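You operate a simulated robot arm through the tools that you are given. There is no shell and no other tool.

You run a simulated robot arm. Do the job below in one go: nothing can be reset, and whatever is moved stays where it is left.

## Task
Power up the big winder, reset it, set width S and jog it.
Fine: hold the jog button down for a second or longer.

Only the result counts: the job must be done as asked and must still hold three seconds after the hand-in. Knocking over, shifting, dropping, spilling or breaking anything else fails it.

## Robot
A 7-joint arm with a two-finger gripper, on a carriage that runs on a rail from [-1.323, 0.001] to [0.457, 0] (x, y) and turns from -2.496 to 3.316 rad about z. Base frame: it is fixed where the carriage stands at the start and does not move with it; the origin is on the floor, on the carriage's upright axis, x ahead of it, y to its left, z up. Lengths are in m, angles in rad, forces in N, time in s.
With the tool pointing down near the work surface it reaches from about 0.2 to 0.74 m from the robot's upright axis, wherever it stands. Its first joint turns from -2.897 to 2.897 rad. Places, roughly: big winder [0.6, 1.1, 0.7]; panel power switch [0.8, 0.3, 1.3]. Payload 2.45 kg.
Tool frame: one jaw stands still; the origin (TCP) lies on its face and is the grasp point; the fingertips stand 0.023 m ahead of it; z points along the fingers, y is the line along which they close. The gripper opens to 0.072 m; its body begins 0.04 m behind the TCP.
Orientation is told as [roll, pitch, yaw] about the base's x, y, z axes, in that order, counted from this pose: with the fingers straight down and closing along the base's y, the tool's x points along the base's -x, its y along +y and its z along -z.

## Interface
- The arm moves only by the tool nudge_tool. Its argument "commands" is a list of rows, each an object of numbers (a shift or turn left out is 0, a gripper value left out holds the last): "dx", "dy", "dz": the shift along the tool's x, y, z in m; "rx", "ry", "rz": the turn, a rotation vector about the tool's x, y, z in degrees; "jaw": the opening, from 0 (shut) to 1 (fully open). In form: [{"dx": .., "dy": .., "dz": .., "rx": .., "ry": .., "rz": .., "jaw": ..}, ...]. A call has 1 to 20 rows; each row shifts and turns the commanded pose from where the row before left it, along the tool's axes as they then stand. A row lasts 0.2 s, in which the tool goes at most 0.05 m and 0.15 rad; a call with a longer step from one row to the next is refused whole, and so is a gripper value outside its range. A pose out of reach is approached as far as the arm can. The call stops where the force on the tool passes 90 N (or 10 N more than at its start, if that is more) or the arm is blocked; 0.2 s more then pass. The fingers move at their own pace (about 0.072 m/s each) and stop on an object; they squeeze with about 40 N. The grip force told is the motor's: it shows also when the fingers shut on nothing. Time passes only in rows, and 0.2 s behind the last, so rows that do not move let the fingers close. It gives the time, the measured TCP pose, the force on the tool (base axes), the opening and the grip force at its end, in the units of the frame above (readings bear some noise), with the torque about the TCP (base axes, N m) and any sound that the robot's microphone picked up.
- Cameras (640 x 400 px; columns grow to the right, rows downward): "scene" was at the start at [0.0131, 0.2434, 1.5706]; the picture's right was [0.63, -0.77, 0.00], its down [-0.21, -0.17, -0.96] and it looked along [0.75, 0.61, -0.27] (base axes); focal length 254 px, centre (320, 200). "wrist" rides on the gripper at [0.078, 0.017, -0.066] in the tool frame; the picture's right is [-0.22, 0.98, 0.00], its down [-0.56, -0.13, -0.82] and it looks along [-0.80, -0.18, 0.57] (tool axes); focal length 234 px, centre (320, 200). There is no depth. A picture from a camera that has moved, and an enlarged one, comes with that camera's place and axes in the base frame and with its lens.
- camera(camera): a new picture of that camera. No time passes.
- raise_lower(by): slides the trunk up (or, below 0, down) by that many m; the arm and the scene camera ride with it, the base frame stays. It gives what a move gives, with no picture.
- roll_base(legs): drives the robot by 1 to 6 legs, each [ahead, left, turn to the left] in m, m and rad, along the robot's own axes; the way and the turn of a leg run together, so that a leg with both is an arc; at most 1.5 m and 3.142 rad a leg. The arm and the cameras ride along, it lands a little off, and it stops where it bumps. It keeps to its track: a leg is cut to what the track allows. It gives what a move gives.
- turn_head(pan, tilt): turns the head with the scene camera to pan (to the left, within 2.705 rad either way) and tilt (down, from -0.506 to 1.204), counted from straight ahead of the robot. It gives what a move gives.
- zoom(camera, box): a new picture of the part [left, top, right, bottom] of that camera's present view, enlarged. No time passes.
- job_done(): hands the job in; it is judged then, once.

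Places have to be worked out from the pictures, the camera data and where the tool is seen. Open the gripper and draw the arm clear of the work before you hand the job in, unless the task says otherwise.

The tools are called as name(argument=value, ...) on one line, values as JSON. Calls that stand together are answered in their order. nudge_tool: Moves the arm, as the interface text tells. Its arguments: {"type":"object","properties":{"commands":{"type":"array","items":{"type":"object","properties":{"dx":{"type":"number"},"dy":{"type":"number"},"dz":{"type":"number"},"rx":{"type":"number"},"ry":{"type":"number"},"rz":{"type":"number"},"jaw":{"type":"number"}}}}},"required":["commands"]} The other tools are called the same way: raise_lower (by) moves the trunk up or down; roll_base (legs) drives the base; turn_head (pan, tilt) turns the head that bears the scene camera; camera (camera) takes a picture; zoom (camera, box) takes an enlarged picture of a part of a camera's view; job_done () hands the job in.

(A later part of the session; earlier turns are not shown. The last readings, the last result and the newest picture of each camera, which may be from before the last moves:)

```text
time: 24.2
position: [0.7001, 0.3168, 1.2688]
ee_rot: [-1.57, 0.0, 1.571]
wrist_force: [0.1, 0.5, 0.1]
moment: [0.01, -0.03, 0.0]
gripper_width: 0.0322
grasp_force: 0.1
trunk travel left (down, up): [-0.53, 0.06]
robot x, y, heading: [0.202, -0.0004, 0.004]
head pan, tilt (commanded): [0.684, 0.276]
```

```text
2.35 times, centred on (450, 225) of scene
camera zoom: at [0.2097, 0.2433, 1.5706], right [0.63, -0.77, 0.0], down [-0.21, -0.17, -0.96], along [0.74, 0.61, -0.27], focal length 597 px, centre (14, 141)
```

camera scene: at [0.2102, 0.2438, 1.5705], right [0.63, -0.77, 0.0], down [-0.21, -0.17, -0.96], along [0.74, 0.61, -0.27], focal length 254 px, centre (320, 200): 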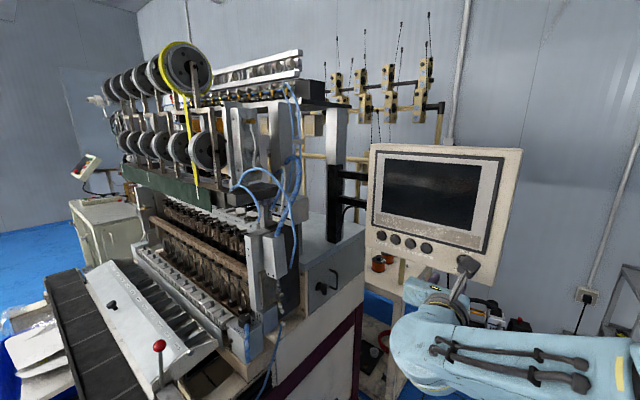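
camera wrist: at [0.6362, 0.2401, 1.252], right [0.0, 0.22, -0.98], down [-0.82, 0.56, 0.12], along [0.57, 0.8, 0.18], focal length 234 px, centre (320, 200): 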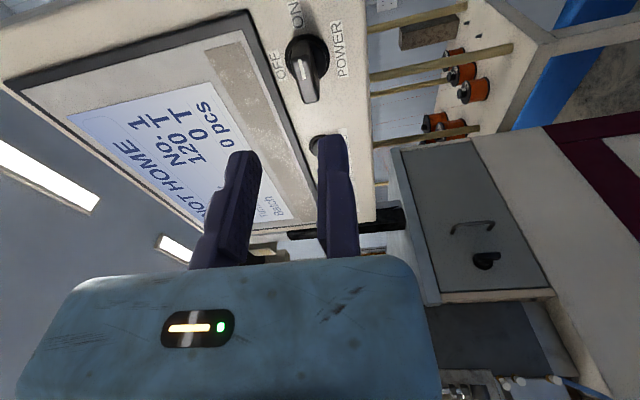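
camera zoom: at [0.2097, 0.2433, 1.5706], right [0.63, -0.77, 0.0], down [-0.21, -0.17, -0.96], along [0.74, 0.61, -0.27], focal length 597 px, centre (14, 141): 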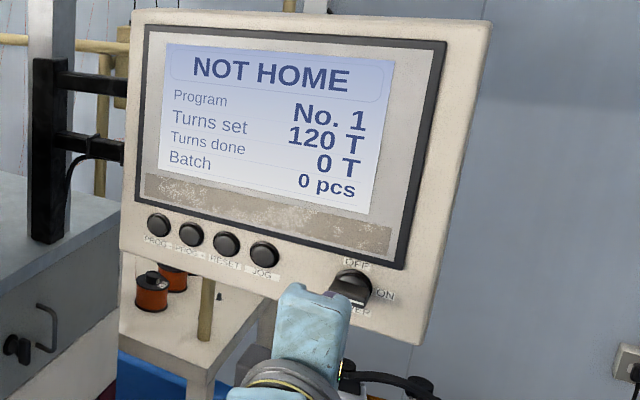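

POWER stays at ON. Next is RESET at about [0.8195, 0.4425, 1.2845]; I close the jaws and move in front of it, with the tips about 35 mm short of the button.

nudge_tool(commands=[{"jaw": 0}, {"dx": -0.0314, "dy": -0.0039}, {"dx": -0.0314, "dy": -0.0039}, {"dx": -0.0314, "dy": -0.0039}, {"dx": -0.0314, "dy": -0.0038}, {"dz": 0.03}, {"dz": 0.03}, {}])

camera(camera="wrist")

zoom(camera="scene", box=[360, 200, 500, 300])

```text
time: 26.0
position: [0.7624, 0.4468, 1.2861]
ee_rot: [-1.573, -0.001, 1.573]
wrist_force: [-0.3, 0.2, -1.0]
moment: [0.03, 0.01, 0.02]
gripper_width: 0.0001
grasp_force: 28.3
trunk travel left (down, up): [-0.53, 0.06]
robot x, y, heading: [0.2006, 0.0024, -0.001]
head pan, tilt (commanded): [0.684, 0.276]
```

```text
taken
camera wrist: at [0.698, 0.3689, 1.2675], right [0.0, 0.22, -0.98], down [-0.82, 0.56, 0.12], along [0.57, 0.8, 0.18], focal length 234 px, centre (320, 200)
```

wrist: 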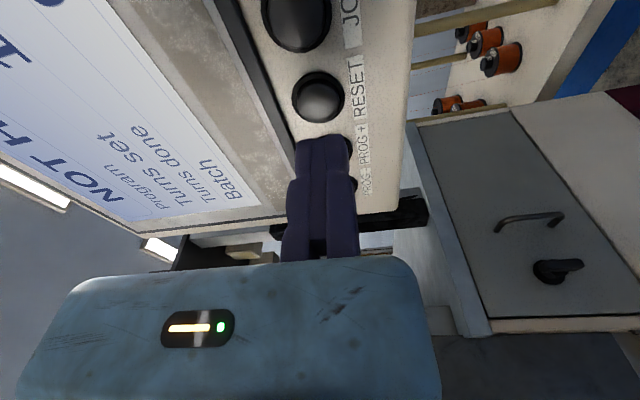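

```text
4.00 times, centred on (430, 250) of scene
camera zoom: at [0.21, 0.2434, 1.5706], right [0.63, -0.77, 0.0], down [-0.21, -0.17, -0.96], along [0.74, 0.61, -0.27], focal length 1016 px, centre (-120, 0)
```

zoom: 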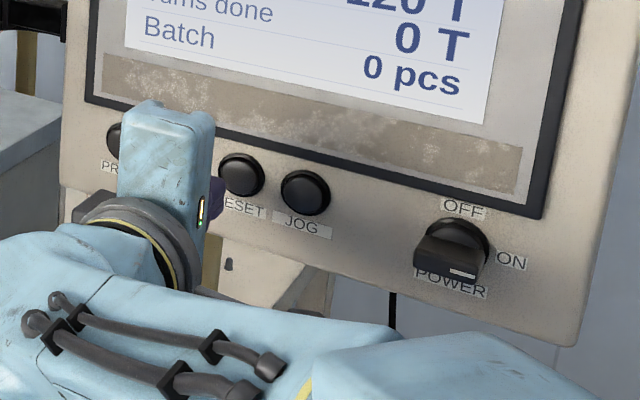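

The tip appears slightly past RESET toward PROG+. I zoom in on the wrist view to measure the offset.

zoom(camera="wrist", box=[250, 40, 410, 200])

```text
2.50 times, centred on (330, 120) of wrist
camera zoom: at [0.698, 0.3689, 1.2675], right [0.0, 0.22, -0.98], down [-0.82, 0.56, 0.12], along [0.57, 0.8, 0.18], focal length 585 px, centre (295, 400)
```

zoom: 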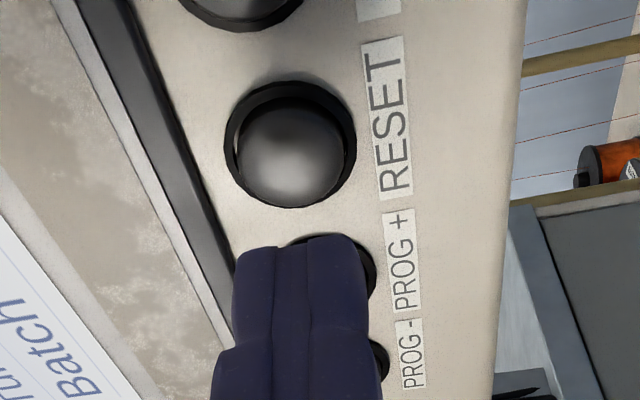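

RESET is about 3.5 mm to the -y side of the tip line, with height matching. I correct that and advance toward the button.

nudge_tool(commands=[{"dx": 0.0035}, {"dz": 0.01}, {"dz": 0.01}, {"dz": 0.004}, {}])

zoom(camera="wrist", box=[250, 40, 410, 200])

zoom(camera="scene", box=[360, 200, 500, 300])

```text
time: 27.2
position: [0.785, 0.4405, 1.2866]
ee_rot: [-1.571, 0.0, 1.573]
wrist_force: [-0.6, 0.0, -0.1]
moment: [0.01, -0.02, -0.02]
gripper_width: 0.0
grasp_force: 28.8
trunk travel left (down, up): [-0.53, 0.06]
robot x, y, heading: [0.1979, -0.0025, 0.004]
head pan, tilt (commanded): [0.684, 0.276]
```

```text
2.50 times, centred on (330, 120) of wrist
camera zoom: at [0.7204, 0.3633, 1.269], right [0.0, 0.22, -0.98], down [-0.82, 0.56, 0.12], along [0.57, 0.8, 0.18], focal length 585 px, centre (295, 400)
```

zoom: 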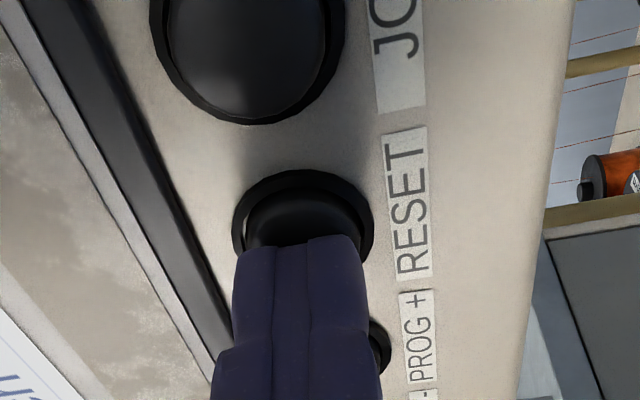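

```text
4.00 times, centred on (430, 250) of scene
camera zoom: at [0.2099, 0.2433, 1.5706], right [0.63, -0.77, 0.0], down [-0.21, -0.17, -0.96], along [0.74, 0.61, -0.27], focal length 1016 px, centre (-120, 0)
```

zoom: 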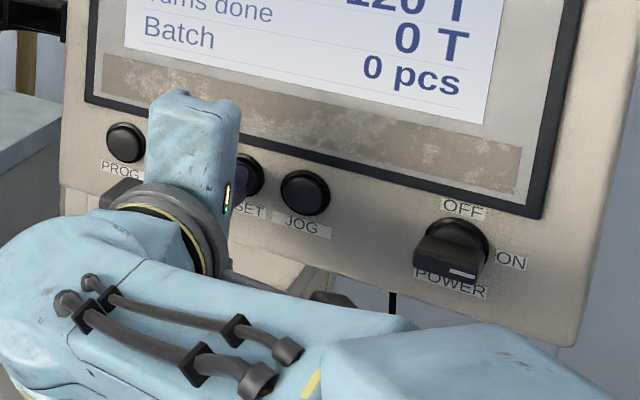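

The tip is centred over RESET and just short of it. I press in small steps, watching the force.

nudge_tool(commands=[{"dz": 0.003}, {"dz": 0.003}, {"dz": 0.003}, {}])

zoom(camera="scene", box=[360, 140, 540, 310])

```text
time: 28.2
position: [0.7928, 0.4418, 1.2869]
ee_rot: [-1.572, -0.001, 1.571]
wrist_force: [-10.9, -3.6, -1.7]
moment: [0.04, 0.05, -0.05]
gripper_width: 0.0058
grasp_force: 28.8
trunk travel left (down, up): [-0.53, 0.06]
robot x, y, heading: [0.1997, -0.0006, 0.004]
head pan, tilt (commanded): [0.684, 0.276]
heard: click
```

```text
2.35 times, centred on (450, 225) of scene
camera zoom: at [0.2081, 0.2429, 1.5707], right [0.63, -0.77, 0.0], down [-0.21, -0.17, -0.96], along [0.74, 0.61, -0.27], focal length 597 px, centre (14, 141)
```

zoom: 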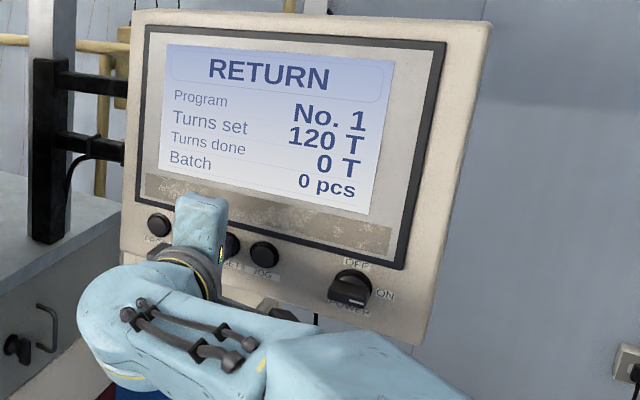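

A click was heard and the screen shows "RETURN", so the machine is homing. I back off and watch the screen.

nudge_tool(commands=[{"dz": -0.015}, {"dz": -0.03}, {"dz": -0.04}, {}, {}, {}, {}])

zoom(camera="scene", box=[360, 140, 540, 310])

```text
time: 29.8
position: [0.7113, 0.4433, 1.2873]
ee_rot: [-1.571, 0.001, 1.57]
wrist_force: [0.2, 0.3, -1.0]
moment: [-0.04, 0.0, -0.02]
gripper_width: 0.0
grasp_force: 28.3
trunk travel left (down, up): [-0.53, 0.06]
robot x, y, heading: [0.1974, -0.0028, 0.005]
head pan, tilt (commanded): [0.684, 0.276]
```

```text
2.35 times, centred on (450, 225) of scene
camera zoom: at [0.2099, 0.2433, 1.5706], right [0.63, -0.77, 0.0], down [-0.21, -0.17, -0.96], along [0.74, 0.61, -0.27], focal length 597 px, centre (14, 141)
```

zoom: 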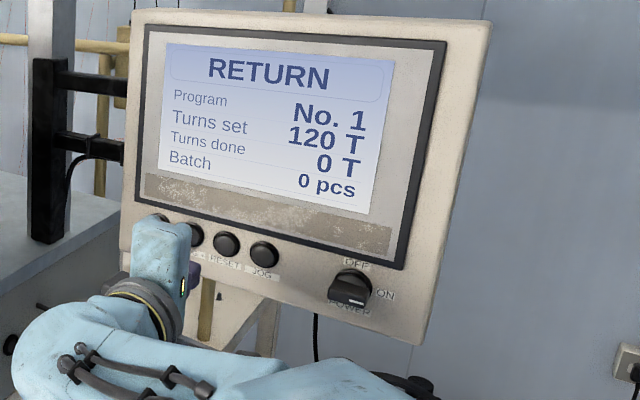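

Still "RETURN". While it homes, I retract the arm and pitch the tool down, with the camera on the robot side, ready for the WIDTH knob.

nudge_tool(commands=[{"dz": -0.05}, {"dz": -0.05}, {"dz": -0.05}, {"dz": -0.05}, {"rx": -8.2}, {"rx": -8.2}, {"rx": -8.2}, {"rx": -8.2}, {"rx": -8.2}, {"rx": -8.2}, {"rx": -8.2}, {"rx": -8.2}, {"rx": -8.2}, {"rx": -8.2}, {"rx": -8}, {}])

camera(camera="wrist")

camera(camera="scene")

```text
time: 33.2
position: [0.5099, 0.4399, 1.2874]
ee_rot: [0.002, 0.0, 1.573]
wrist_force: [-0.6, 0.2, 0.3]
moment: [0.05, -0.01, 0.0]
gripper_width: 0.0
grasp_force: 28.2
trunk travel left (down, up): [-0.53, 0.06]
robot x, y, heading: [0.1967, -0.0023, 0.007]
head pan, tilt (commanded): [0.684, 0.276]
```

```text
taken
camera wrist: at [0.4938, 0.3625, 1.3519], right [-0.98, 0.22, 0.0], down [0.13, 0.56, 0.82], along [0.18, 0.8, -0.57], focal length 234 px, centre (320, 200)
```

wrist: 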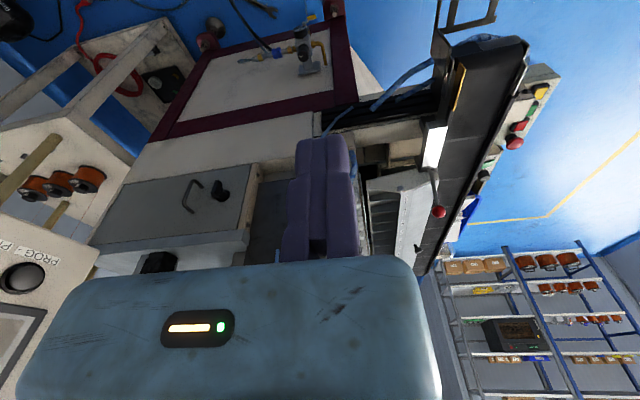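

```text
taken
camera scene: at [0.21, 0.2434, 1.5706], right [0.63, -0.77, 0.0], down [-0.21, -0.17, -0.96], along [0.74, 0.61, -0.27], focal length 254 px, centre (320, 200)
```

scene: 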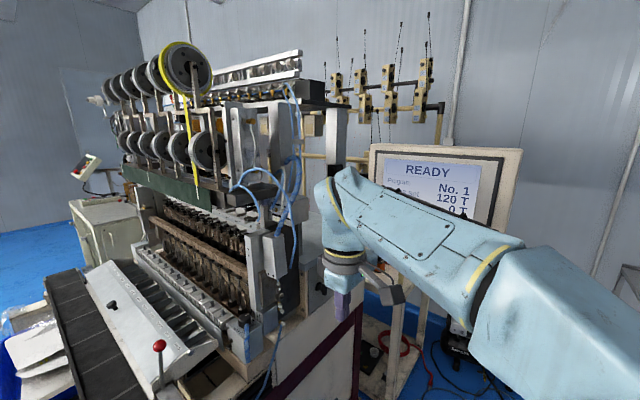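

The screen now reads "READY". For WIDTH I shift the tool back in x and then drive the base ahead to x≈0.45, bringing the knob nearer to reach.

nudge_tool(commands=[{"dy": 0.05}, {"dy": 0.05}, {"dy": 0.05}, {"dy": 0.05}, {"dx": 0.02}, {}])

roll_base(legs=[[0.25, 0, 0]])

camera(camera="wrist")

camera(camera="scene")

```text
time: 34.6
position: [0.3097, 0.4211, 1.2863]
ee_rot: [-0.001, -0.001, 1.571]
wrist_force: [-0.1, -0.3, 0.3]
moment: [0.06, 0.0, 0.03]
gripper_width: 0.0001
grasp_force: 28.1
trunk travel left (down, up): [-0.53, 0.06]
robot x, y, heading: [0.1961, 0.0015, 0.002]
head pan, tilt (commanded): [0.684, 0.276]
```

```text
time: 36.5
position: [0.5599, 0.4209, 1.2859]
ee_rot: [0.0, 0.002, 1.568]
wrist_force: [-0.6, 0.6, 0.3]
moment: [-0.01, -0.02, 0.04]
gripper_width: 0.0001
grasp_force: 28.3
trunk travel left (down, up): [-0.53, 0.06]
robot x, y, heading: [0.4473, -0.0022, 0.002]
head pan, tilt (commanded): [0.684, 0.276]
```

```text
taken
camera wrist: at [0.5433, 0.3435, 1.3511], right [-0.98, 0.22, 0.0], down [0.13, 0.56, 0.82], along [0.18, 0.8, -0.57], focal length 234 px, centre (320, 200)
```

wrist: 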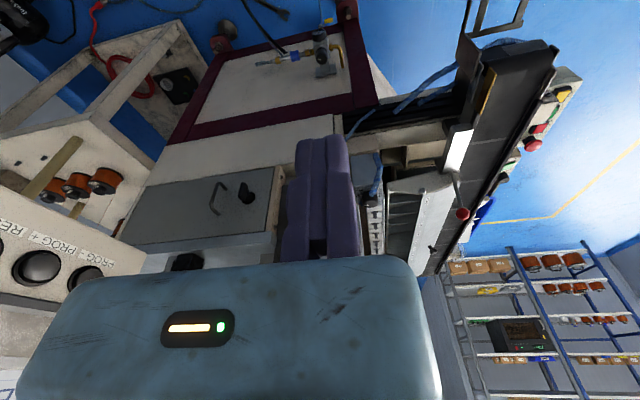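

```text
taken
camera scene: at [0.4593, 0.2432, 1.5706], right [0.63, -0.78, 0.0], down [-0.21, -0.17, -0.96], along [0.75, 0.61, -0.27], focal length 254 px, centre (320, 200)
```

scene: 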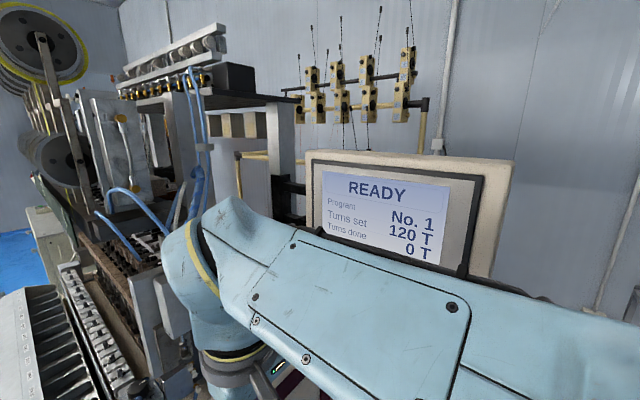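

The base stands at x≈0.447. I turn the head to look directly at the WIDTH knob.

turn_head(pan=1.44, tilt=0.72)

camera(camera="scene")

```text
time: 37.6
position: [0.5595, 0.4203, 1.2857]
ee_rot: [-0.001, 0.0, 1.569]
wrist_force: [0.2, 0.5, -0.3]
moment: [0.02, 0.02, -0.02]
gripper_width: 0.0002
grasp_force: 28.4
trunk travel left (down, up): [-0.53, 0.06]
robot x, y, heading: [0.4473, 0.0015, -0.004]
head pan, tilt (commanded): [1.44, 0.721]
```

```text
taken
camera scene: at [0.3978, 0.2676, 1.5306], right [0.99, -0.13, 0.0], down [-0.09, -0.65, -0.75], along [0.1, 0.74, -0.66], focal length 254 px, centre (320, 200)
```

scene: 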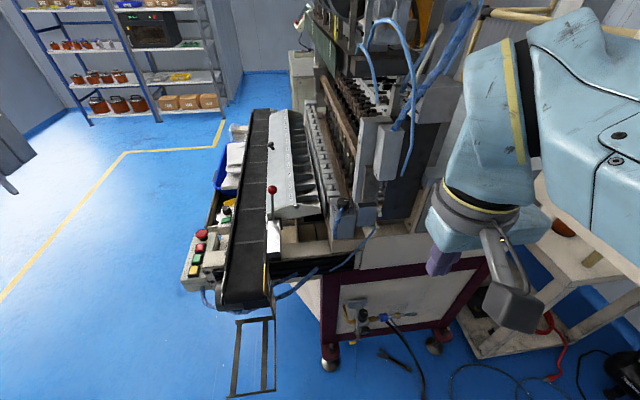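

The knob is visible around (342, 207), with the machine's structure beside it. I zoom in there.

zoom(camera="scene", box=[300, 170, 400, 260])

zoom(camera="scene", box=[250, 60, 470, 290])

```text
4.44 times, centred on (350, 215) of scene
camera zoom: at [0.3978, 0.2676, 1.5306], right [0.99, -0.13, 0.0], down [-0.09, -0.65, -0.75], along [0.1, 0.74, -0.66], focal length 1128 px, centre (187, 133)
```

zoom: 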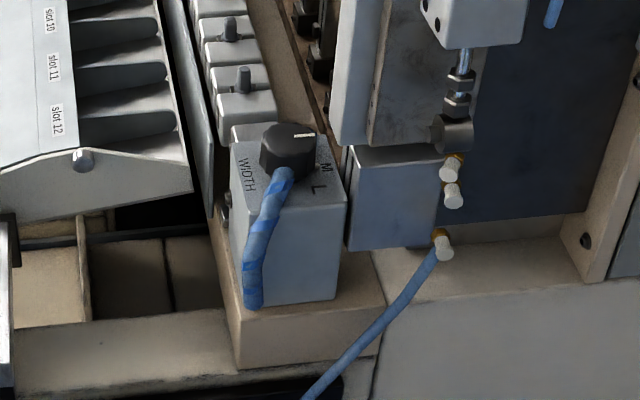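

```text
1.74 times, centred on (360, 175) of scene
camera zoom: at [0.3978, 0.2676, 1.5306], right [0.99, -0.13, 0.0], down [-0.09, -0.65, -0.75], along [0.1, 0.74, -0.66], focal length 442 px, centre (250, 244)
```

zoom: 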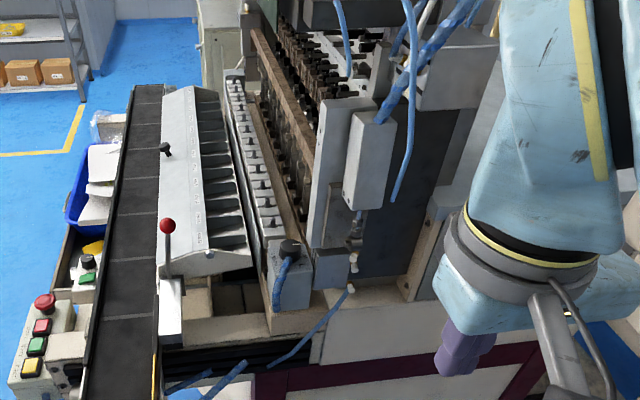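

This view is clear: the pointer is at M (toward +x), L is clockwise of it, so S should be one step counter-clockwise. I zoom closer to check the knob markings and the clearance to the bracket beside it.

zoom(camera="scene", box=[330, 190, 380, 225])

zoom(camera="scene", box=[310, 100, 430, 240])

```text
11.43 times, centred on (355, 208) of scene
camera zoom: at [0.3978, 0.2676, 1.5306], right [0.99, -0.13, 0.0], down [-0.09, -0.65, -0.75], along [0.1, 0.74, -0.66], focal length 2901 px, centre (-80, 114)
```

zoom: 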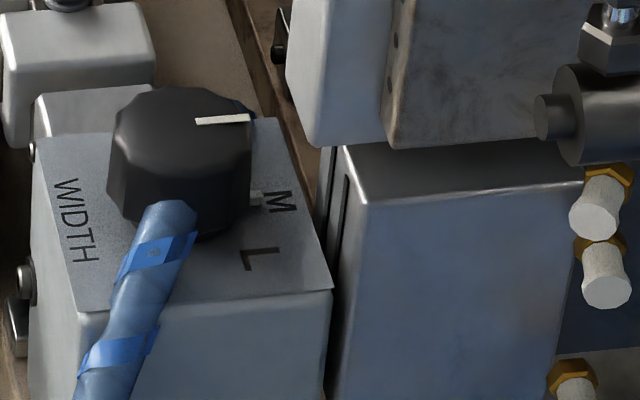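

```text
2.86 times, centred on (370, 170) of scene
camera zoom: at [0.3978, 0.2676, 1.5306], right [0.99, -0.13, 0.0], down [-0.09, -0.65, -0.75], along [0.1, 0.74, -0.66], focal length 725 px, centre (177, 286)
```

zoom: 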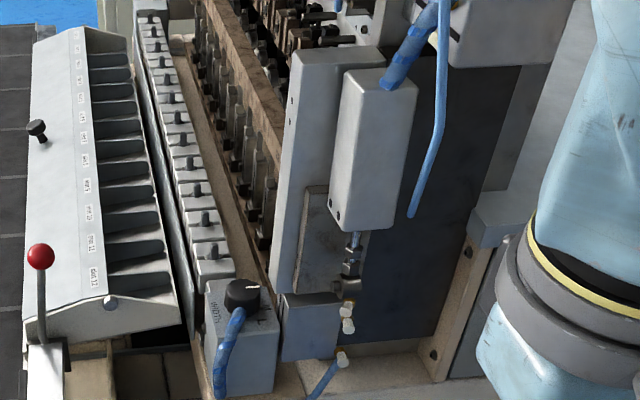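

The bracket plate and a grey-blue box stand close on the knob's +x side, and a hose leans on its -y side, so clearance matters. I zoom the wrist view, which shows the knob just right of the fingers.

zoom(camera="wrist", box=[340, 130, 440, 230])

```text
4.00 times, centred on (390, 180) of wrist
camera zoom: at [0.5432, 0.3435, 1.3512], right [-0.98, 0.22, 0.0], down [0.13, 0.56, 0.82], along [0.18, 0.8, -0.57], focal length 937 px, centre (40, 280)
```

zoom: 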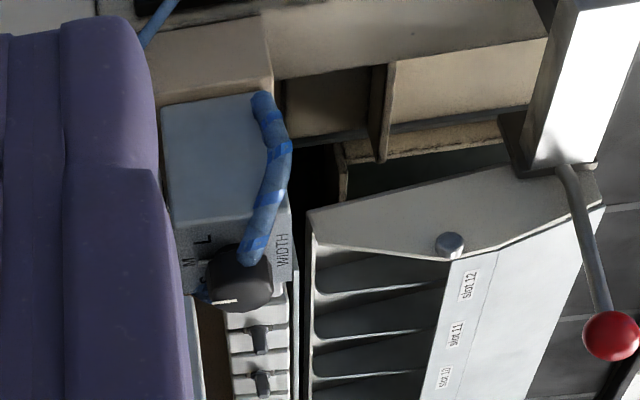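

I shift the tool 0.12 m toward +y and slightly +x to get a closer wrist view of the knob and its surroundings.

nudge_tool(commands=[{"dx": -0.04, "dy": -0.01}, {"dx": -0.04, "dy": -0.01}, {"dx": -0.04, "dy": -0.01}, {}])

zoom(camera="wrist", box=[340, 90, 460, 210])

camera(camera="scene")

```text
time: 38.6
position: [0.5895, 0.5412, 1.2834]
ee_rot: [-0.001, 0.001, 1.569]
wrist_force: [0.6, 0.0, -0.3]
moment: [0.0, 0.01, -0.01]
gripper_width: 0.0
grasp_force: 29.0
trunk travel left (down, up): [-0.53, 0.06]
robot x, y, heading: [0.4449, -0.0021, -0.004]
head pan, tilt (commanded): [1.44, 0.721]
```

```text
3.33 times, centred on (400, 150) of wrist
camera zoom: at [0.5732, 0.4634, 1.3495], right [-0.98, 0.22, 0.0], down [0.13, 0.56, 0.82], along [0.18, 0.8, -0.57], focal length 781 px, centre (53, 367)
```

zoom: 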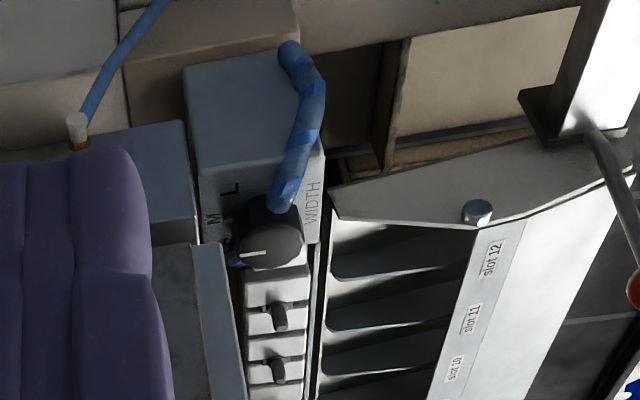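

```text
taken
camera scene: at [0.3978, 0.2683, 1.5304], right [0.99, -0.13, 0.0], down [-0.09, -0.65, -0.75], along [0.1, 0.74, -0.66], focal length 254 px, centre (320, 200)
```

scene: 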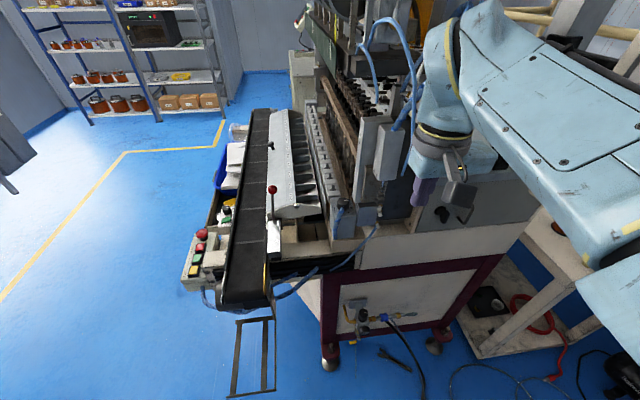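

The views all look down at similar angles, so the knob's height is uncertain (z≈1.062–1.080, y≈0.762–0.779). I lower the tool in the free space in front of the knob and tilt it about 35° forward, so the wrist camera looks horizontally at it.

nudge_tool(commands=[{"dx": -0.005, "dy": 0.0175, "dz": 0.04}, {"dx": -0.005, "dy": 0.0175, "dz": 0.04}, {"dx": -0.005, "dy": 0.0175, "dz": 0.04}, {"dx": -0.005, "dy": 0.0175, "dz": 0.04}, {"ry": -7.1}, {"ry": -7.1}, {"ry": -7.1}, {"ry": -7.1}, {"ry": -7.1}, {}])

camera(camera="wrist")

camera(camera="scene")

```text
time: 40.8
position: [0.521, 0.5614, 1.1256]
ee_rot: [0.0, -0.621, 1.57]
wrist_force: [0.3, -0.1, 0.4]
moment: [0.05, -0.01, 0.0]
gripper_width: 0.0002
grasp_force: 28.6
trunk travel left (down, up): [-0.53, 0.06]
robot x, y, heading: [0.4461, 0.0007, -0.001]
head pan, tilt (commanded): [1.44, 0.721]
```

```text
taken
camera wrist: at [0.504, 0.4602, 1.134], right [-0.98, 0.18, 0.13], down [0.12, -0.02, 0.99], along [0.18, 0.98, 0.0], focal length 234 px, centre (320, 200)
```

wrist: 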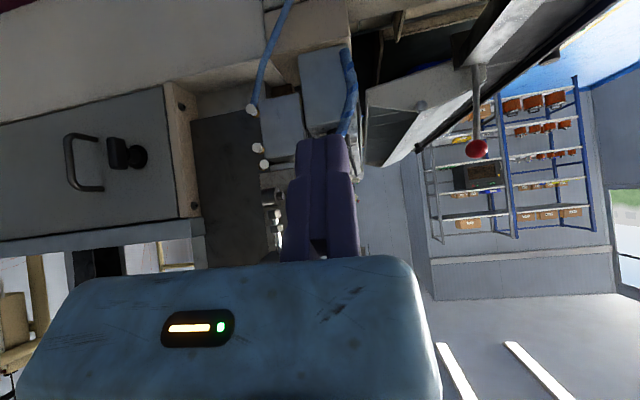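

```text
taken
camera scene: at [0.3977, 0.2674, 1.5306], right [0.99, -0.13, 0.0], down [-0.09, -0.65, -0.75], along [0.1, 0.74, -0.66], focal length 254 px, centre (320, 200)
```

scene: 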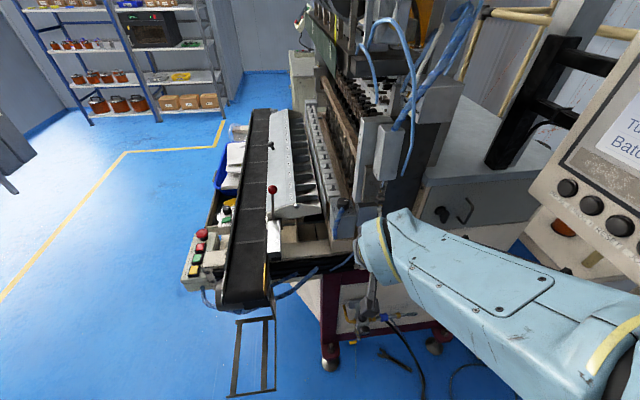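

The knob hides behind the fingertips. I shift 0.06 m toward +x to uncover it.

nudge_tool(commands=[{"dy": -0.03}, {"dy": -0.03}, {}])

zoom(camera="wrist", box=[260, 60, 460, 220])

zoom(camera="wrist", box=[350, 110, 430, 170])

```text
time: 41.6
position: [0.5802, 0.5621, 1.1288]
ee_rot: [-0.001, -0.619, 1.569]
wrist_force: [0.1, -0.6, 0.0]
moment: [0.04, 0.02, -0.02]
gripper_width: 0.0001
grasp_force: 28.8
trunk travel left (down, up): [-0.53, 0.06]
robot x, y, heading: [0.4459, -0.0002, -0.005]
head pan, tilt (commanded): [1.44, 0.721]
```

```text
2.50 times, centred on (360, 140) of wrist
camera zoom: at [0.564, 0.4613, 1.1367], right [-0.98, 0.18, 0.13], down [0.12, -0.02, 0.99], along [0.18, 0.98, 0.0], focal length 585 px, centre (220, 350)
```

zoom: 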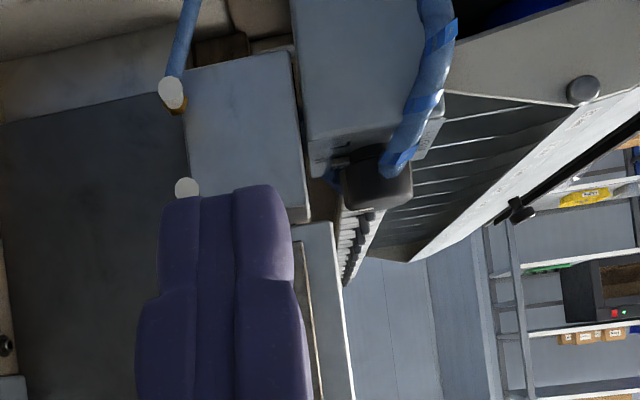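

```text
6.67 times, centred on (390, 140) of wrist
camera zoom: at [0.564, 0.4613, 1.1367], right [-0.98, 0.18, 0.13], down [0.12, -0.02, 0.99], along [0.18, 0.98, 0.0], focal length 1561 px, centre (-147, 600)
```

zoom: 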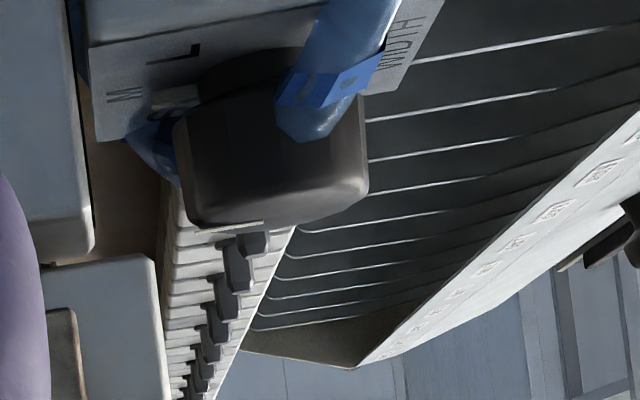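

The horizontal view fixes the knob: top centre ≈[0.528,0.770,1.071], diameter ≈35 mm. The plate corner is ≈[0.554,0.752,1.081] and the hose tip on the -y side is ≈5 mm below the knob's top. There is little room for gripping around it, so I plan to press closed fingertips on the knob's top from the free (-x,-y) side and rotate about its axis. First I orient the tool (heading 30° from +x, tilt 45°) in free space.

nudge_tool(commands=[{"rx": 4.98, "rz": 6.976}, {"rx": 4.98, "rz": 6.976}, {"rx": 4.98, "rz": 6.976}, {"rx": 4.98, "rz": 6.976}, {"rx": 4.98, "rz": 6.976}, {"rx": 4.98, "rz": 6.976}, {"rx": 4.98, "rz": 6.976}, {"ry": -4.75}, {"ry": -4.75}, {}])

camera(camera="wrist")

camera(camera="scene")

```text
time: 43.8
position: [0.58, 0.5617, 1.1242]
ee_rot: [0.0, -0.787, 0.521]
wrist_force: [-0.9, -0.1, 0.9]
moment: [-0.01, -0.03, -0.01]
gripper_width: 0.0001
grasp_force: 28.6
trunk travel left (down, up): [-0.53, 0.06]
robot x, y, heading: [0.447, -0.0007, -0.003]
head pan, tilt (commanded): [1.44, 0.721]
```

```text
taken
camera wrist: at [0.4845, 0.526, 1.1166], right [-0.35, 0.92, 0.15], down [-0.1, -0.2, 0.97], along [0.93, 0.33, 0.16], focal length 234 px, centre (320, 200)
```

wrist: 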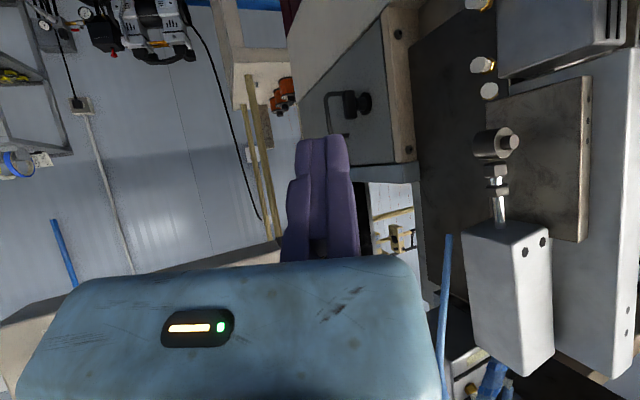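

```text
taken
camera scene: at [0.3977, 0.2676, 1.5305], right [0.99, -0.13, 0.0], down [-0.09, -0.65, -0.75], along [0.1, 0.74, -0.66], focal length 254 px, centre (320, 200)
```

scene: 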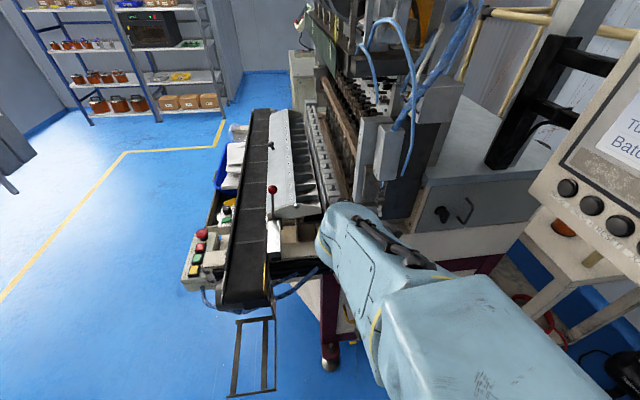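

Orientation is as wanted (heading 30°, tilt 45°). I move to just above the knob from the -x side, staying clear of the plate, with the tip about 4 cm above the knob.

nudge_tool(commands=[{"dx": 0.0022, "dy": 0.0422, "dz": -0.0069}, {"dx": 0.0022, "dy": 0.0422, "dz": -0.0069}, {"dx": 0.0022, "dy": 0.0422, "dz": -0.0069}, {"dx": -0.0141, "dy": 0.0266, "dz": 0.0141}, {"dx": -0.0141, "dy": 0.0266, "dz": 0.0141}, {}])

camera(camera="wrist")

camera(camera="scene")

```text
time: 45.2
position: [0.5041, 0.7264, 1.1322]
ee_rot: [0.0, -0.785, 0.523]
wrist_force: [0.7, 0.5, 0.4]
moment: [0.01, 0.0, 0.02]
gripper_width: 0.0
grasp_force: 28.6
trunk travel left (down, up): [-0.53, 0.06]
robot x, y, heading: [0.4467, -0.0004, -0.003]
head pan, tilt (commanded): [1.44, 0.721]
```

```text
taken
camera wrist: at [0.4104, 0.6917, 1.1244], right [-0.35, 0.92, 0.15], down [-0.1, -0.2, 0.98], along [0.93, 0.33, 0.16], focal length 234 px, centre (320, 200)
```

wrist: 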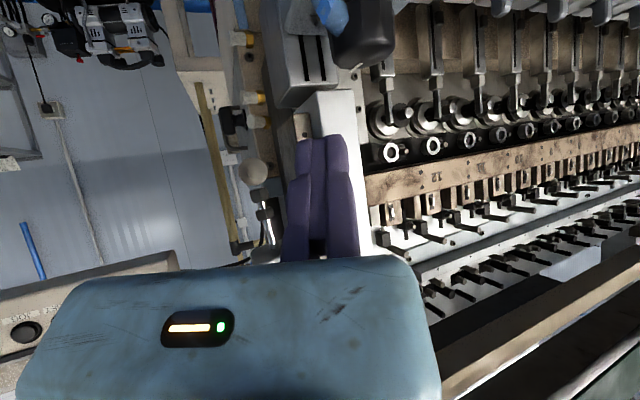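

```text
taken
camera scene: at [0.3977, 0.2682, 1.5304], right [0.99, -0.13, 0.0], down [-0.09, -0.65, -0.75], along [0.1, 0.74, -0.66], focal length 254 px, centre (320, 200)
```

scene: 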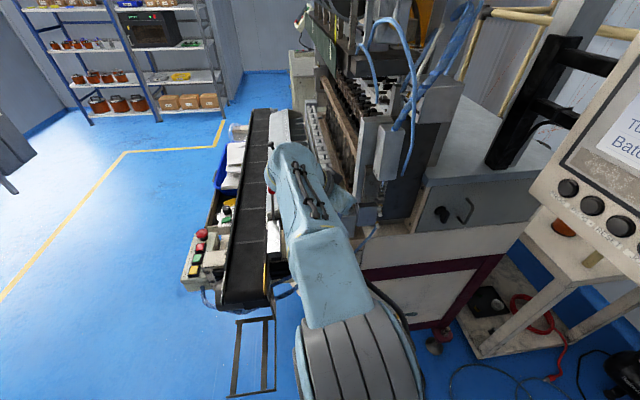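

The knob is visible at the top of the wrist view. I zoom there to refine its position.

zoom(camera="wrist", box=[260, 0, 460, 160])

```text
2.50 times, centred on (360, 80) of wrist
camera zoom: at [0.4104, 0.6917, 1.1244], right [-0.35, 0.92, 0.15], down [-0.1, -0.2, 0.98], along [0.93, 0.33, 0.16], focal length 585 px, centre (220, 500)
```

zoom: 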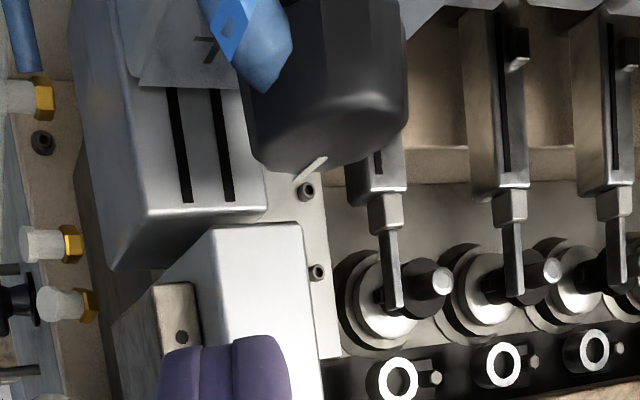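

The knob centre is confirmed at ≈[0.528,0.771], top z≈1.071. I move the tip over the contact spot (10 mm behind the axis), about 20 mm above the top.

nudge_tool(commands=[{"dx": -0.0028, "dy": 0.0136, "dz": 0.0148}, {"dx": -0.0028, "dy": 0.0136, "dz": 0.0148}, {}])

zoom(camera="wrist", box=[240, 0, 440, 160])

zoom(camera="scene", box=[240, 120, 420, 260])

```text
time: 46.0
position: [0.5128, 0.7633, 1.1139]
ee_rot: [0.002, -0.784, 0.522]
wrist_force: [-0.7, 0.0, -0.5]
moment: [-0.01, 0.01, -0.03]
gripper_width: 0.0
grasp_force: 28.2
out of reach, approached as far as the arm can: row 2
trunk travel left (down, up): [-0.53, 0.06]
robot x, y, heading: [0.4439, -0.0008, 0.002]
head pan, tilt (commanded): [1.44, 0.721]
```

```text
2.50 times, centred on (340, 80) of wrist
camera zoom: at [0.4181, 0.7264, 1.1066], right [-0.35, 0.92, 0.15], down [-0.1, -0.2, 0.98], along [0.93, 0.33, 0.16], focal length 585 px, centre (270, 500)
```

zoom: 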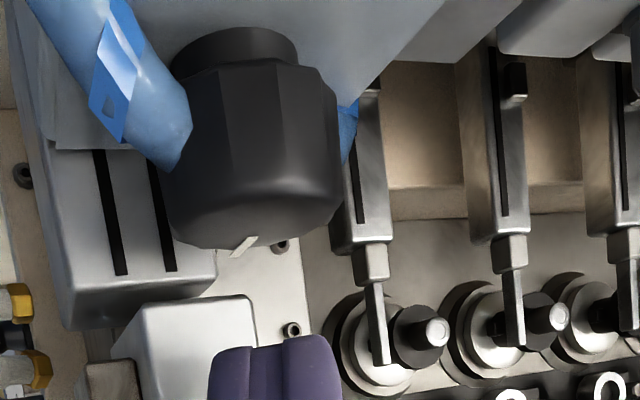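

```text
2.86 times, centred on (330, 190) of scene
camera zoom: at [0.3978, 0.2681, 1.5305], right [0.99, -0.13, 0.0], down [-0.09, -0.65, -0.75], along [0.1, 0.74, -0.66], focal length 725 px, centre (291, 229)
```

zoom: 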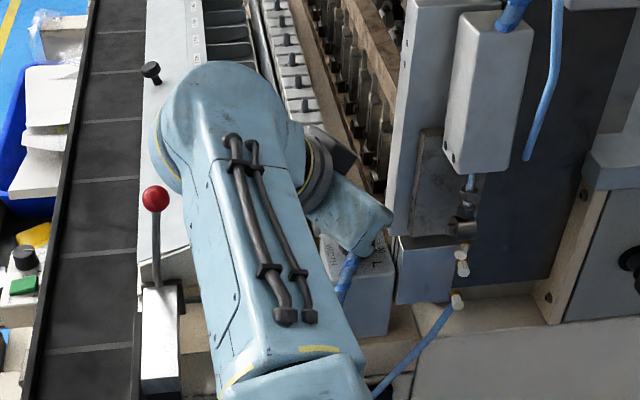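

The tip is aligned above the knob, slightly at the reach limit but on target. I descend in small steps to contact.

nudge_tool(commands=[{"dx": 0.00354, "dz": 0.00354}, {"dx": 0.00354, "dz": 0.00354}, {"dx": 0.00212, "dz": 0.00212}, {}])

zoom(camera="wrist", box=[240, 0, 440, 160])

```text
time: 47.0
position: [0.5142, 0.7621, 1.1048]
ee_rot: [0.0, -0.785, 0.523]
wrist_force: [-0.1, 0.0, 0.2]
moment: [0.03, 0.01, 0.01]
gripper_width: 0.0001
grasp_force: 28.4
trunk travel left (down, up): [-0.53, 0.06]
robot x, y, heading: [0.4436, 0.0002, -0.001]
head pan, tilt (commanded): [1.44, 0.721]
```

```text
2.50 times, centred on (340, 80) of wrist
camera zoom: at [0.419, 0.7263, 1.095], right [-0.35, 0.92, 0.15], down [-0.1, -0.2, 0.97], along [0.93, 0.33, 0.16], focal length 585 px, centre (270, 500)
```

zoom: 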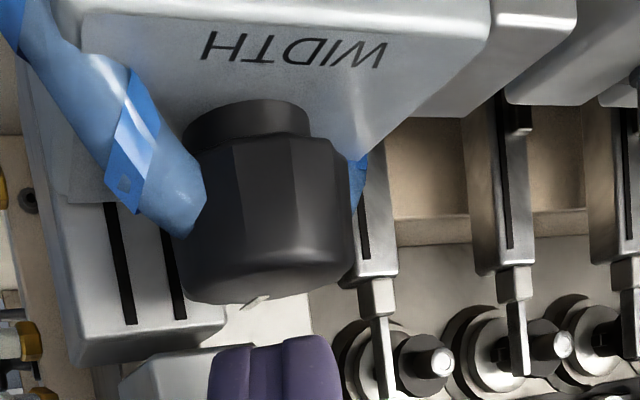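

The tip is about 6–8 mm above the knob top and centred. I continue down until I feel contact.

nudge_tool(commands=[{"dx": 0.00354, "dz": 0.00354}, {"dx": 0.00141, "dz": 0.00141}, {"dx": 0.00141, "dz": 0.00141}, {}])

zoom(camera="wrist", box=[240, 0, 440, 160])

```text
time: 48.0
position: [0.5137, 0.7606, 1.095]
ee_rot: [0.002, -0.787, 0.522]
wrist_force: [-0.4, 0.0, 1.8]
moment: [0.02, -0.03, 0.0]
gripper_width: 0.0058
grasp_force: 28.3
trunk travel left (down, up): [-0.53, 0.06]
robot x, y, heading: [0.4456, -0.0011, 0.001]
head pan, tilt (commanded): [1.44, 0.721]
```

```text
2.50 times, centred on (340, 80) of wrist
camera zoom: at [0.4186, 0.725, 1.0867], right [-0.35, 0.92, 0.15], down [-0.1, -0.2, 0.97], along [0.93, 0.33, 0.16], focal length 585 px, centre (270, 500)
```

zoom: 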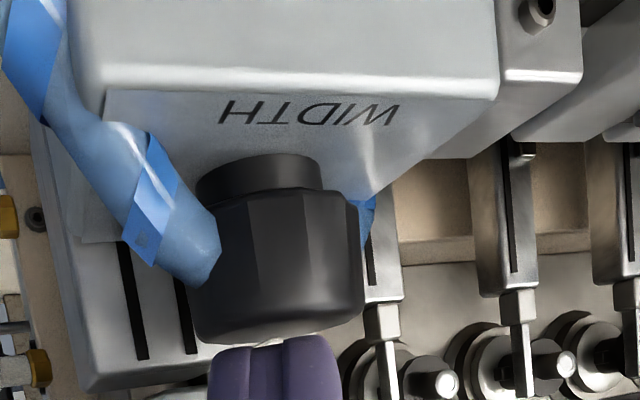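

First contact (1.8 N up). I press 3 mm further to build a normal force.

nudge_tool(commands=[{"dx": 0.00106, "dz": 0.00106}, {"dx": 0.00106, "dz": 0.00106}, {}])

```text
time: 48.8
position: [0.5139, 0.7588, 1.0959]
ee_rot: [0.004, -0.791, 0.517]
wrist_force: [-1.9, 6.4, 23.8]
moment: [0.29, -0.14, 0.07]
gripper_width: 0.0
grasp_force: 28.2
trunk travel left (down, up): [-0.53, 0.06]
robot x, y, heading: [0.4459, -0.0036, -0.003]
head pan, tilt (commanded): [1.44, 0.721]
```

A normal force of about 24 N is established. Now I rotate the tool counter-clockwise about the knob's vertical axis, first 24°, then check that the knob follows.

nudge_tool(commands=[{"dx": 0.0007, "dz": 0.0007}, {"dx": -0.00012, "dy": -0.00244, "dz": 0.00012, "rx": -5.657, "rz": -5.657}, {"dx": -0.00012, "dy": -0.00244, "dz": 0.00012, "rx": -5.657, "rz": -5.657}, {"dx": -0.00012, "dy": -0.00244, "dz": 0.00012, "rx": -5.657, "rz": -5.657}, {}])

zoom(camera="wrist", box=[240, 0, 440, 160])

zoom(camera="scene", box=[270, 150, 400, 250])

```text
time: 50.0
position: [0.52, 0.7537, 1.0945]
ee_rot: [0.009, -0.792, 0.936]
wrist_force: [4.5, 5.2, 30.8]
moment: [0.46, -0.21, -0.03]
gripper_width: 0.0
grasp_force: 28.8
trunk travel left (down, up): [-0.53, 0.06]
robot x, y, heading: [0.448, 0.0013, -0.002]
head pan, tilt (commanded): [1.44, 0.721]
```

```text
2.50 times, centred on (340, 80) of wrist
camera zoom: at [0.4477, 0.6821, 1.0859], right [-0.7, 0.7, 0.16], down [-0.01, -0.23, 0.97], along [0.72, 0.68, 0.17], focal length 585 px, centre (270, 500)
```

zoom: 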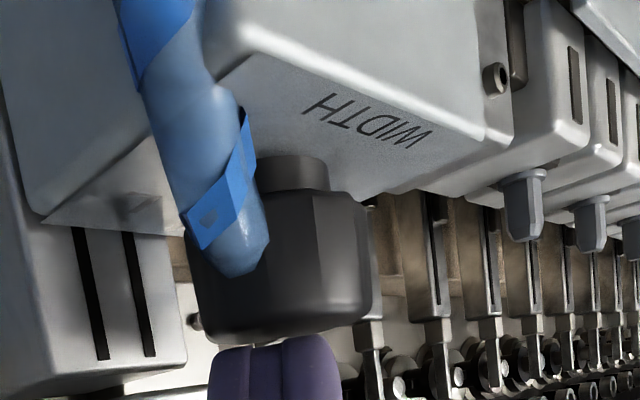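

```text
4.00 times, centred on (335, 200) of scene
camera zoom: at [0.3981, 0.2653, 1.5311], right [0.99, -0.13, 0.0], down [-0.09, -0.65, -0.75], along [0.1, 0.75, -0.66], focal length 1016 px, centre (260, 200)
```

zoom: 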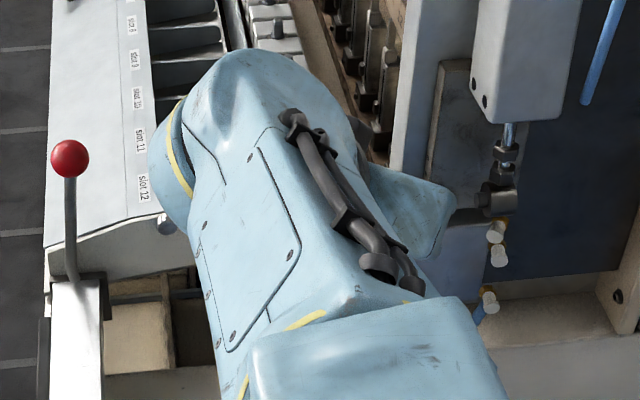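

Force is steady at about 31 N and the knob facets seem to move with the tool. I continue another 24°.

nudge_tool(commands=[{"dx": -0.00012, "dy": -0.00244, "dz": 0.00012, "rx": -5.657, "rz": -5.657}, {"dx": -0.00012, "dy": -0.00244, "dz": 0.00012, "rx": -5.657, "rz": -5.657}, {"dx": -0.00012, "dy": -0.00244, "dz": 0.00012, "rx": -5.657, "rz": -5.657}, {}])

zoom(camera="wrist", box=[240, 0, 440, 160])

zoom(camera="scene", box=[270, 150, 400, 250])

```text
time: 51.0
position: [0.5254, 0.7507, 1.0956]
ee_rot: [0.002, -0.793, 1.359]
wrist_force: [6.7, 2.6, 30.3]
moment: [0.43, -0.19, -0.16]
gripper_width: 0.0058
grasp_force: 29.1
trunk travel left (down, up): [-0.53, 0.06]
robot x, y, heading: [0.4467, 0.0009, 0.001]
head pan, tilt (commanded): [1.44, 0.721]
```

```text
2.50 times, centred on (340, 80) of wrist
camera zoom: at [0.4888, 0.6546, 1.0854], right [-0.92, 0.35, 0.16], down [0.08, -0.21, 0.97], along [0.38, 0.91, 0.17], focal length 585 px, centre (270, 500)
```

zoom: 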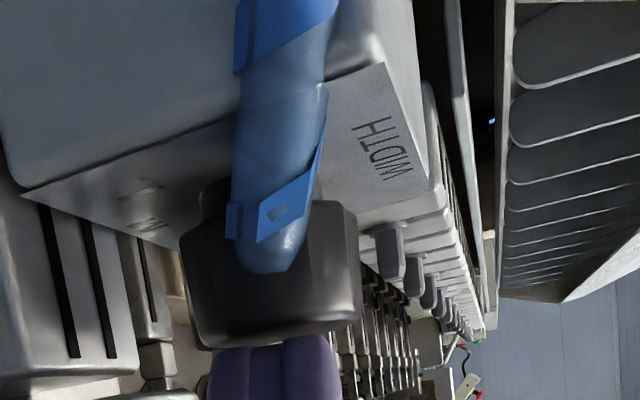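

```text
4.00 times, centred on (335, 200) of scene
camera zoom: at [0.3983, 0.265, 1.5311], right [0.99, -0.13, 0.0], down [-0.09, -0.65, -0.75], along [0.1, 0.75, -0.66], focal length 1016 px, centre (260, 200)
```

zoom: 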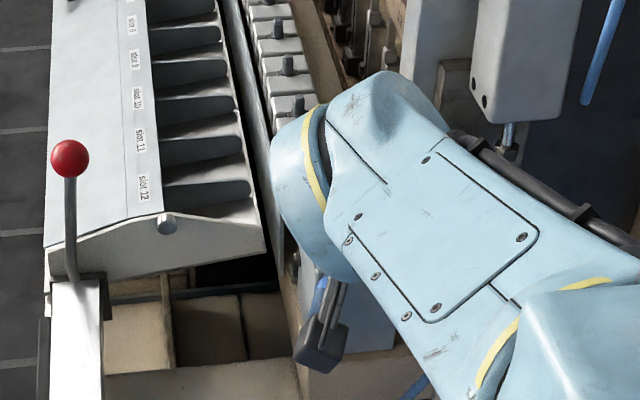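

I've swept 48°. I lift straight up off the knob and check where the pointer is now.

nudge_tool(commands=[{"dx": -0.0071, "dz": -0.0071}, {"dx": -0.0141, "dz": -0.0141}, {"dx": -0.0141, "dz": -0.0141}, {}])

zoom(camera="wrist", box=[240, 0, 440, 160])

```text
time: 52.0
position: [0.5235, 0.7495, 1.1211]
ee_rot: [0.013, -0.743, 1.339]
wrist_force: [0.1, -0.6, -13.2]
moment: [0.7, 0.79, -0.04]
gripper_width: 0.0
grasp_force: 28.1
trunk travel left (down, up): [-0.53, 0.06]
robot x, y, heading: [0.4448, 0.002, -0.003]
head pan, tilt (commanded): [1.44, 0.721]
stopped in row 4: the force on the tool passed its limit at 91 N (the readings are from after the stop); the commanded pose is now the measured one
```

```text
2.50 times, centred on (340, 80) of wrist
camera zoom: at [0.4855, 0.6545, 1.1171], right [-0.92, 0.37, 0.16], down [0.1, -0.17, 0.98], along [0.39, 0.91, 0.12], focal length 585 px, centre (270, 500)
```

zoom: 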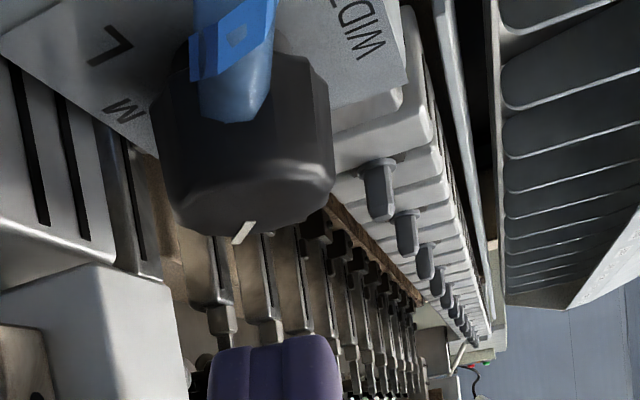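

The pointer has clearly turned toward the far side. But the lift was stopped by contact above: something touches the hand. I look before moving on.

camera(camera="wrist")

zoom(camera="scene", box=[270, 80, 450, 260])

```text
taken
camera wrist: at [0.4855, 0.6545, 1.1171], right [-0.92, 0.37, 0.16], down [0.1, -0.17, 0.98], along [0.39, 0.91, 0.12], focal length 234 px, centre (320, 200)
```

wrist: 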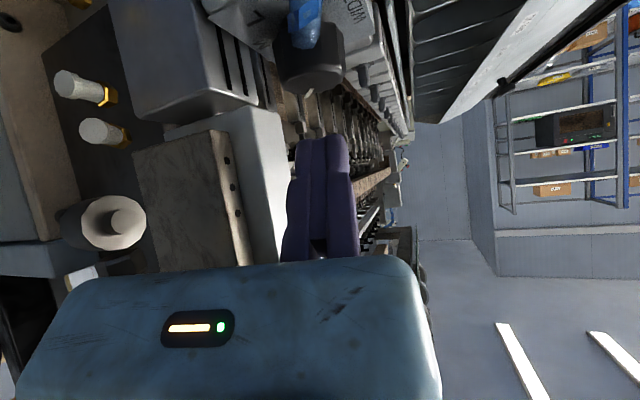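

```text
2.22 times, centred on (360, 170) of scene
camera zoom: at [0.3978, 0.2686, 1.5312], right [0.99, -0.13, 0.0], down [-0.09, -0.65, -0.75], along [0.1, 0.74, -0.66], focal length 564 px, centre (231, 267)
```

zoom: 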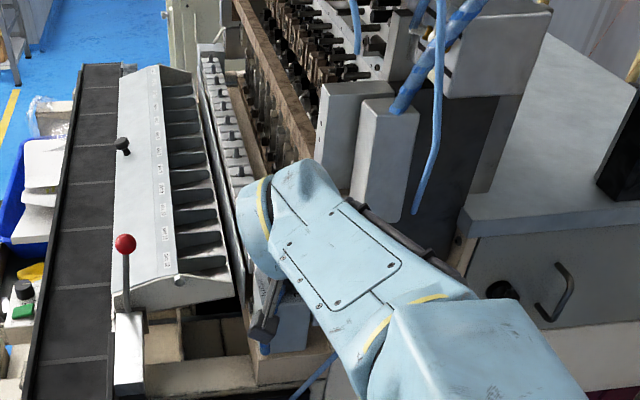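

The hand sits right under the white valve box. I ease down a few millimetres (the tip stays well above the knob) and then withdraw horizontally toward the robot.

nudge_tool(commands=[{"dx": 0.0027, "dz": 0.0029}, {"dx": 0.0027, "dz": 0.0029}, {}])

```text
time: 52.9
position: [0.5235, 0.7498, 1.1165]
ee_rot: [0.01, -0.75, 1.343]
wrist_force: [0.2, -0.3, 0.1]
moment: [0.01, 0.01, -0.01]
gripper_width: 0.0
grasp_force: 28.9
trunk travel left (down, up): [-0.53, 0.06]
robot x, y, heading: [0.4459, 0.0019, -0.005]
head pan, tilt (commanded): [1.44, 0.721]
```

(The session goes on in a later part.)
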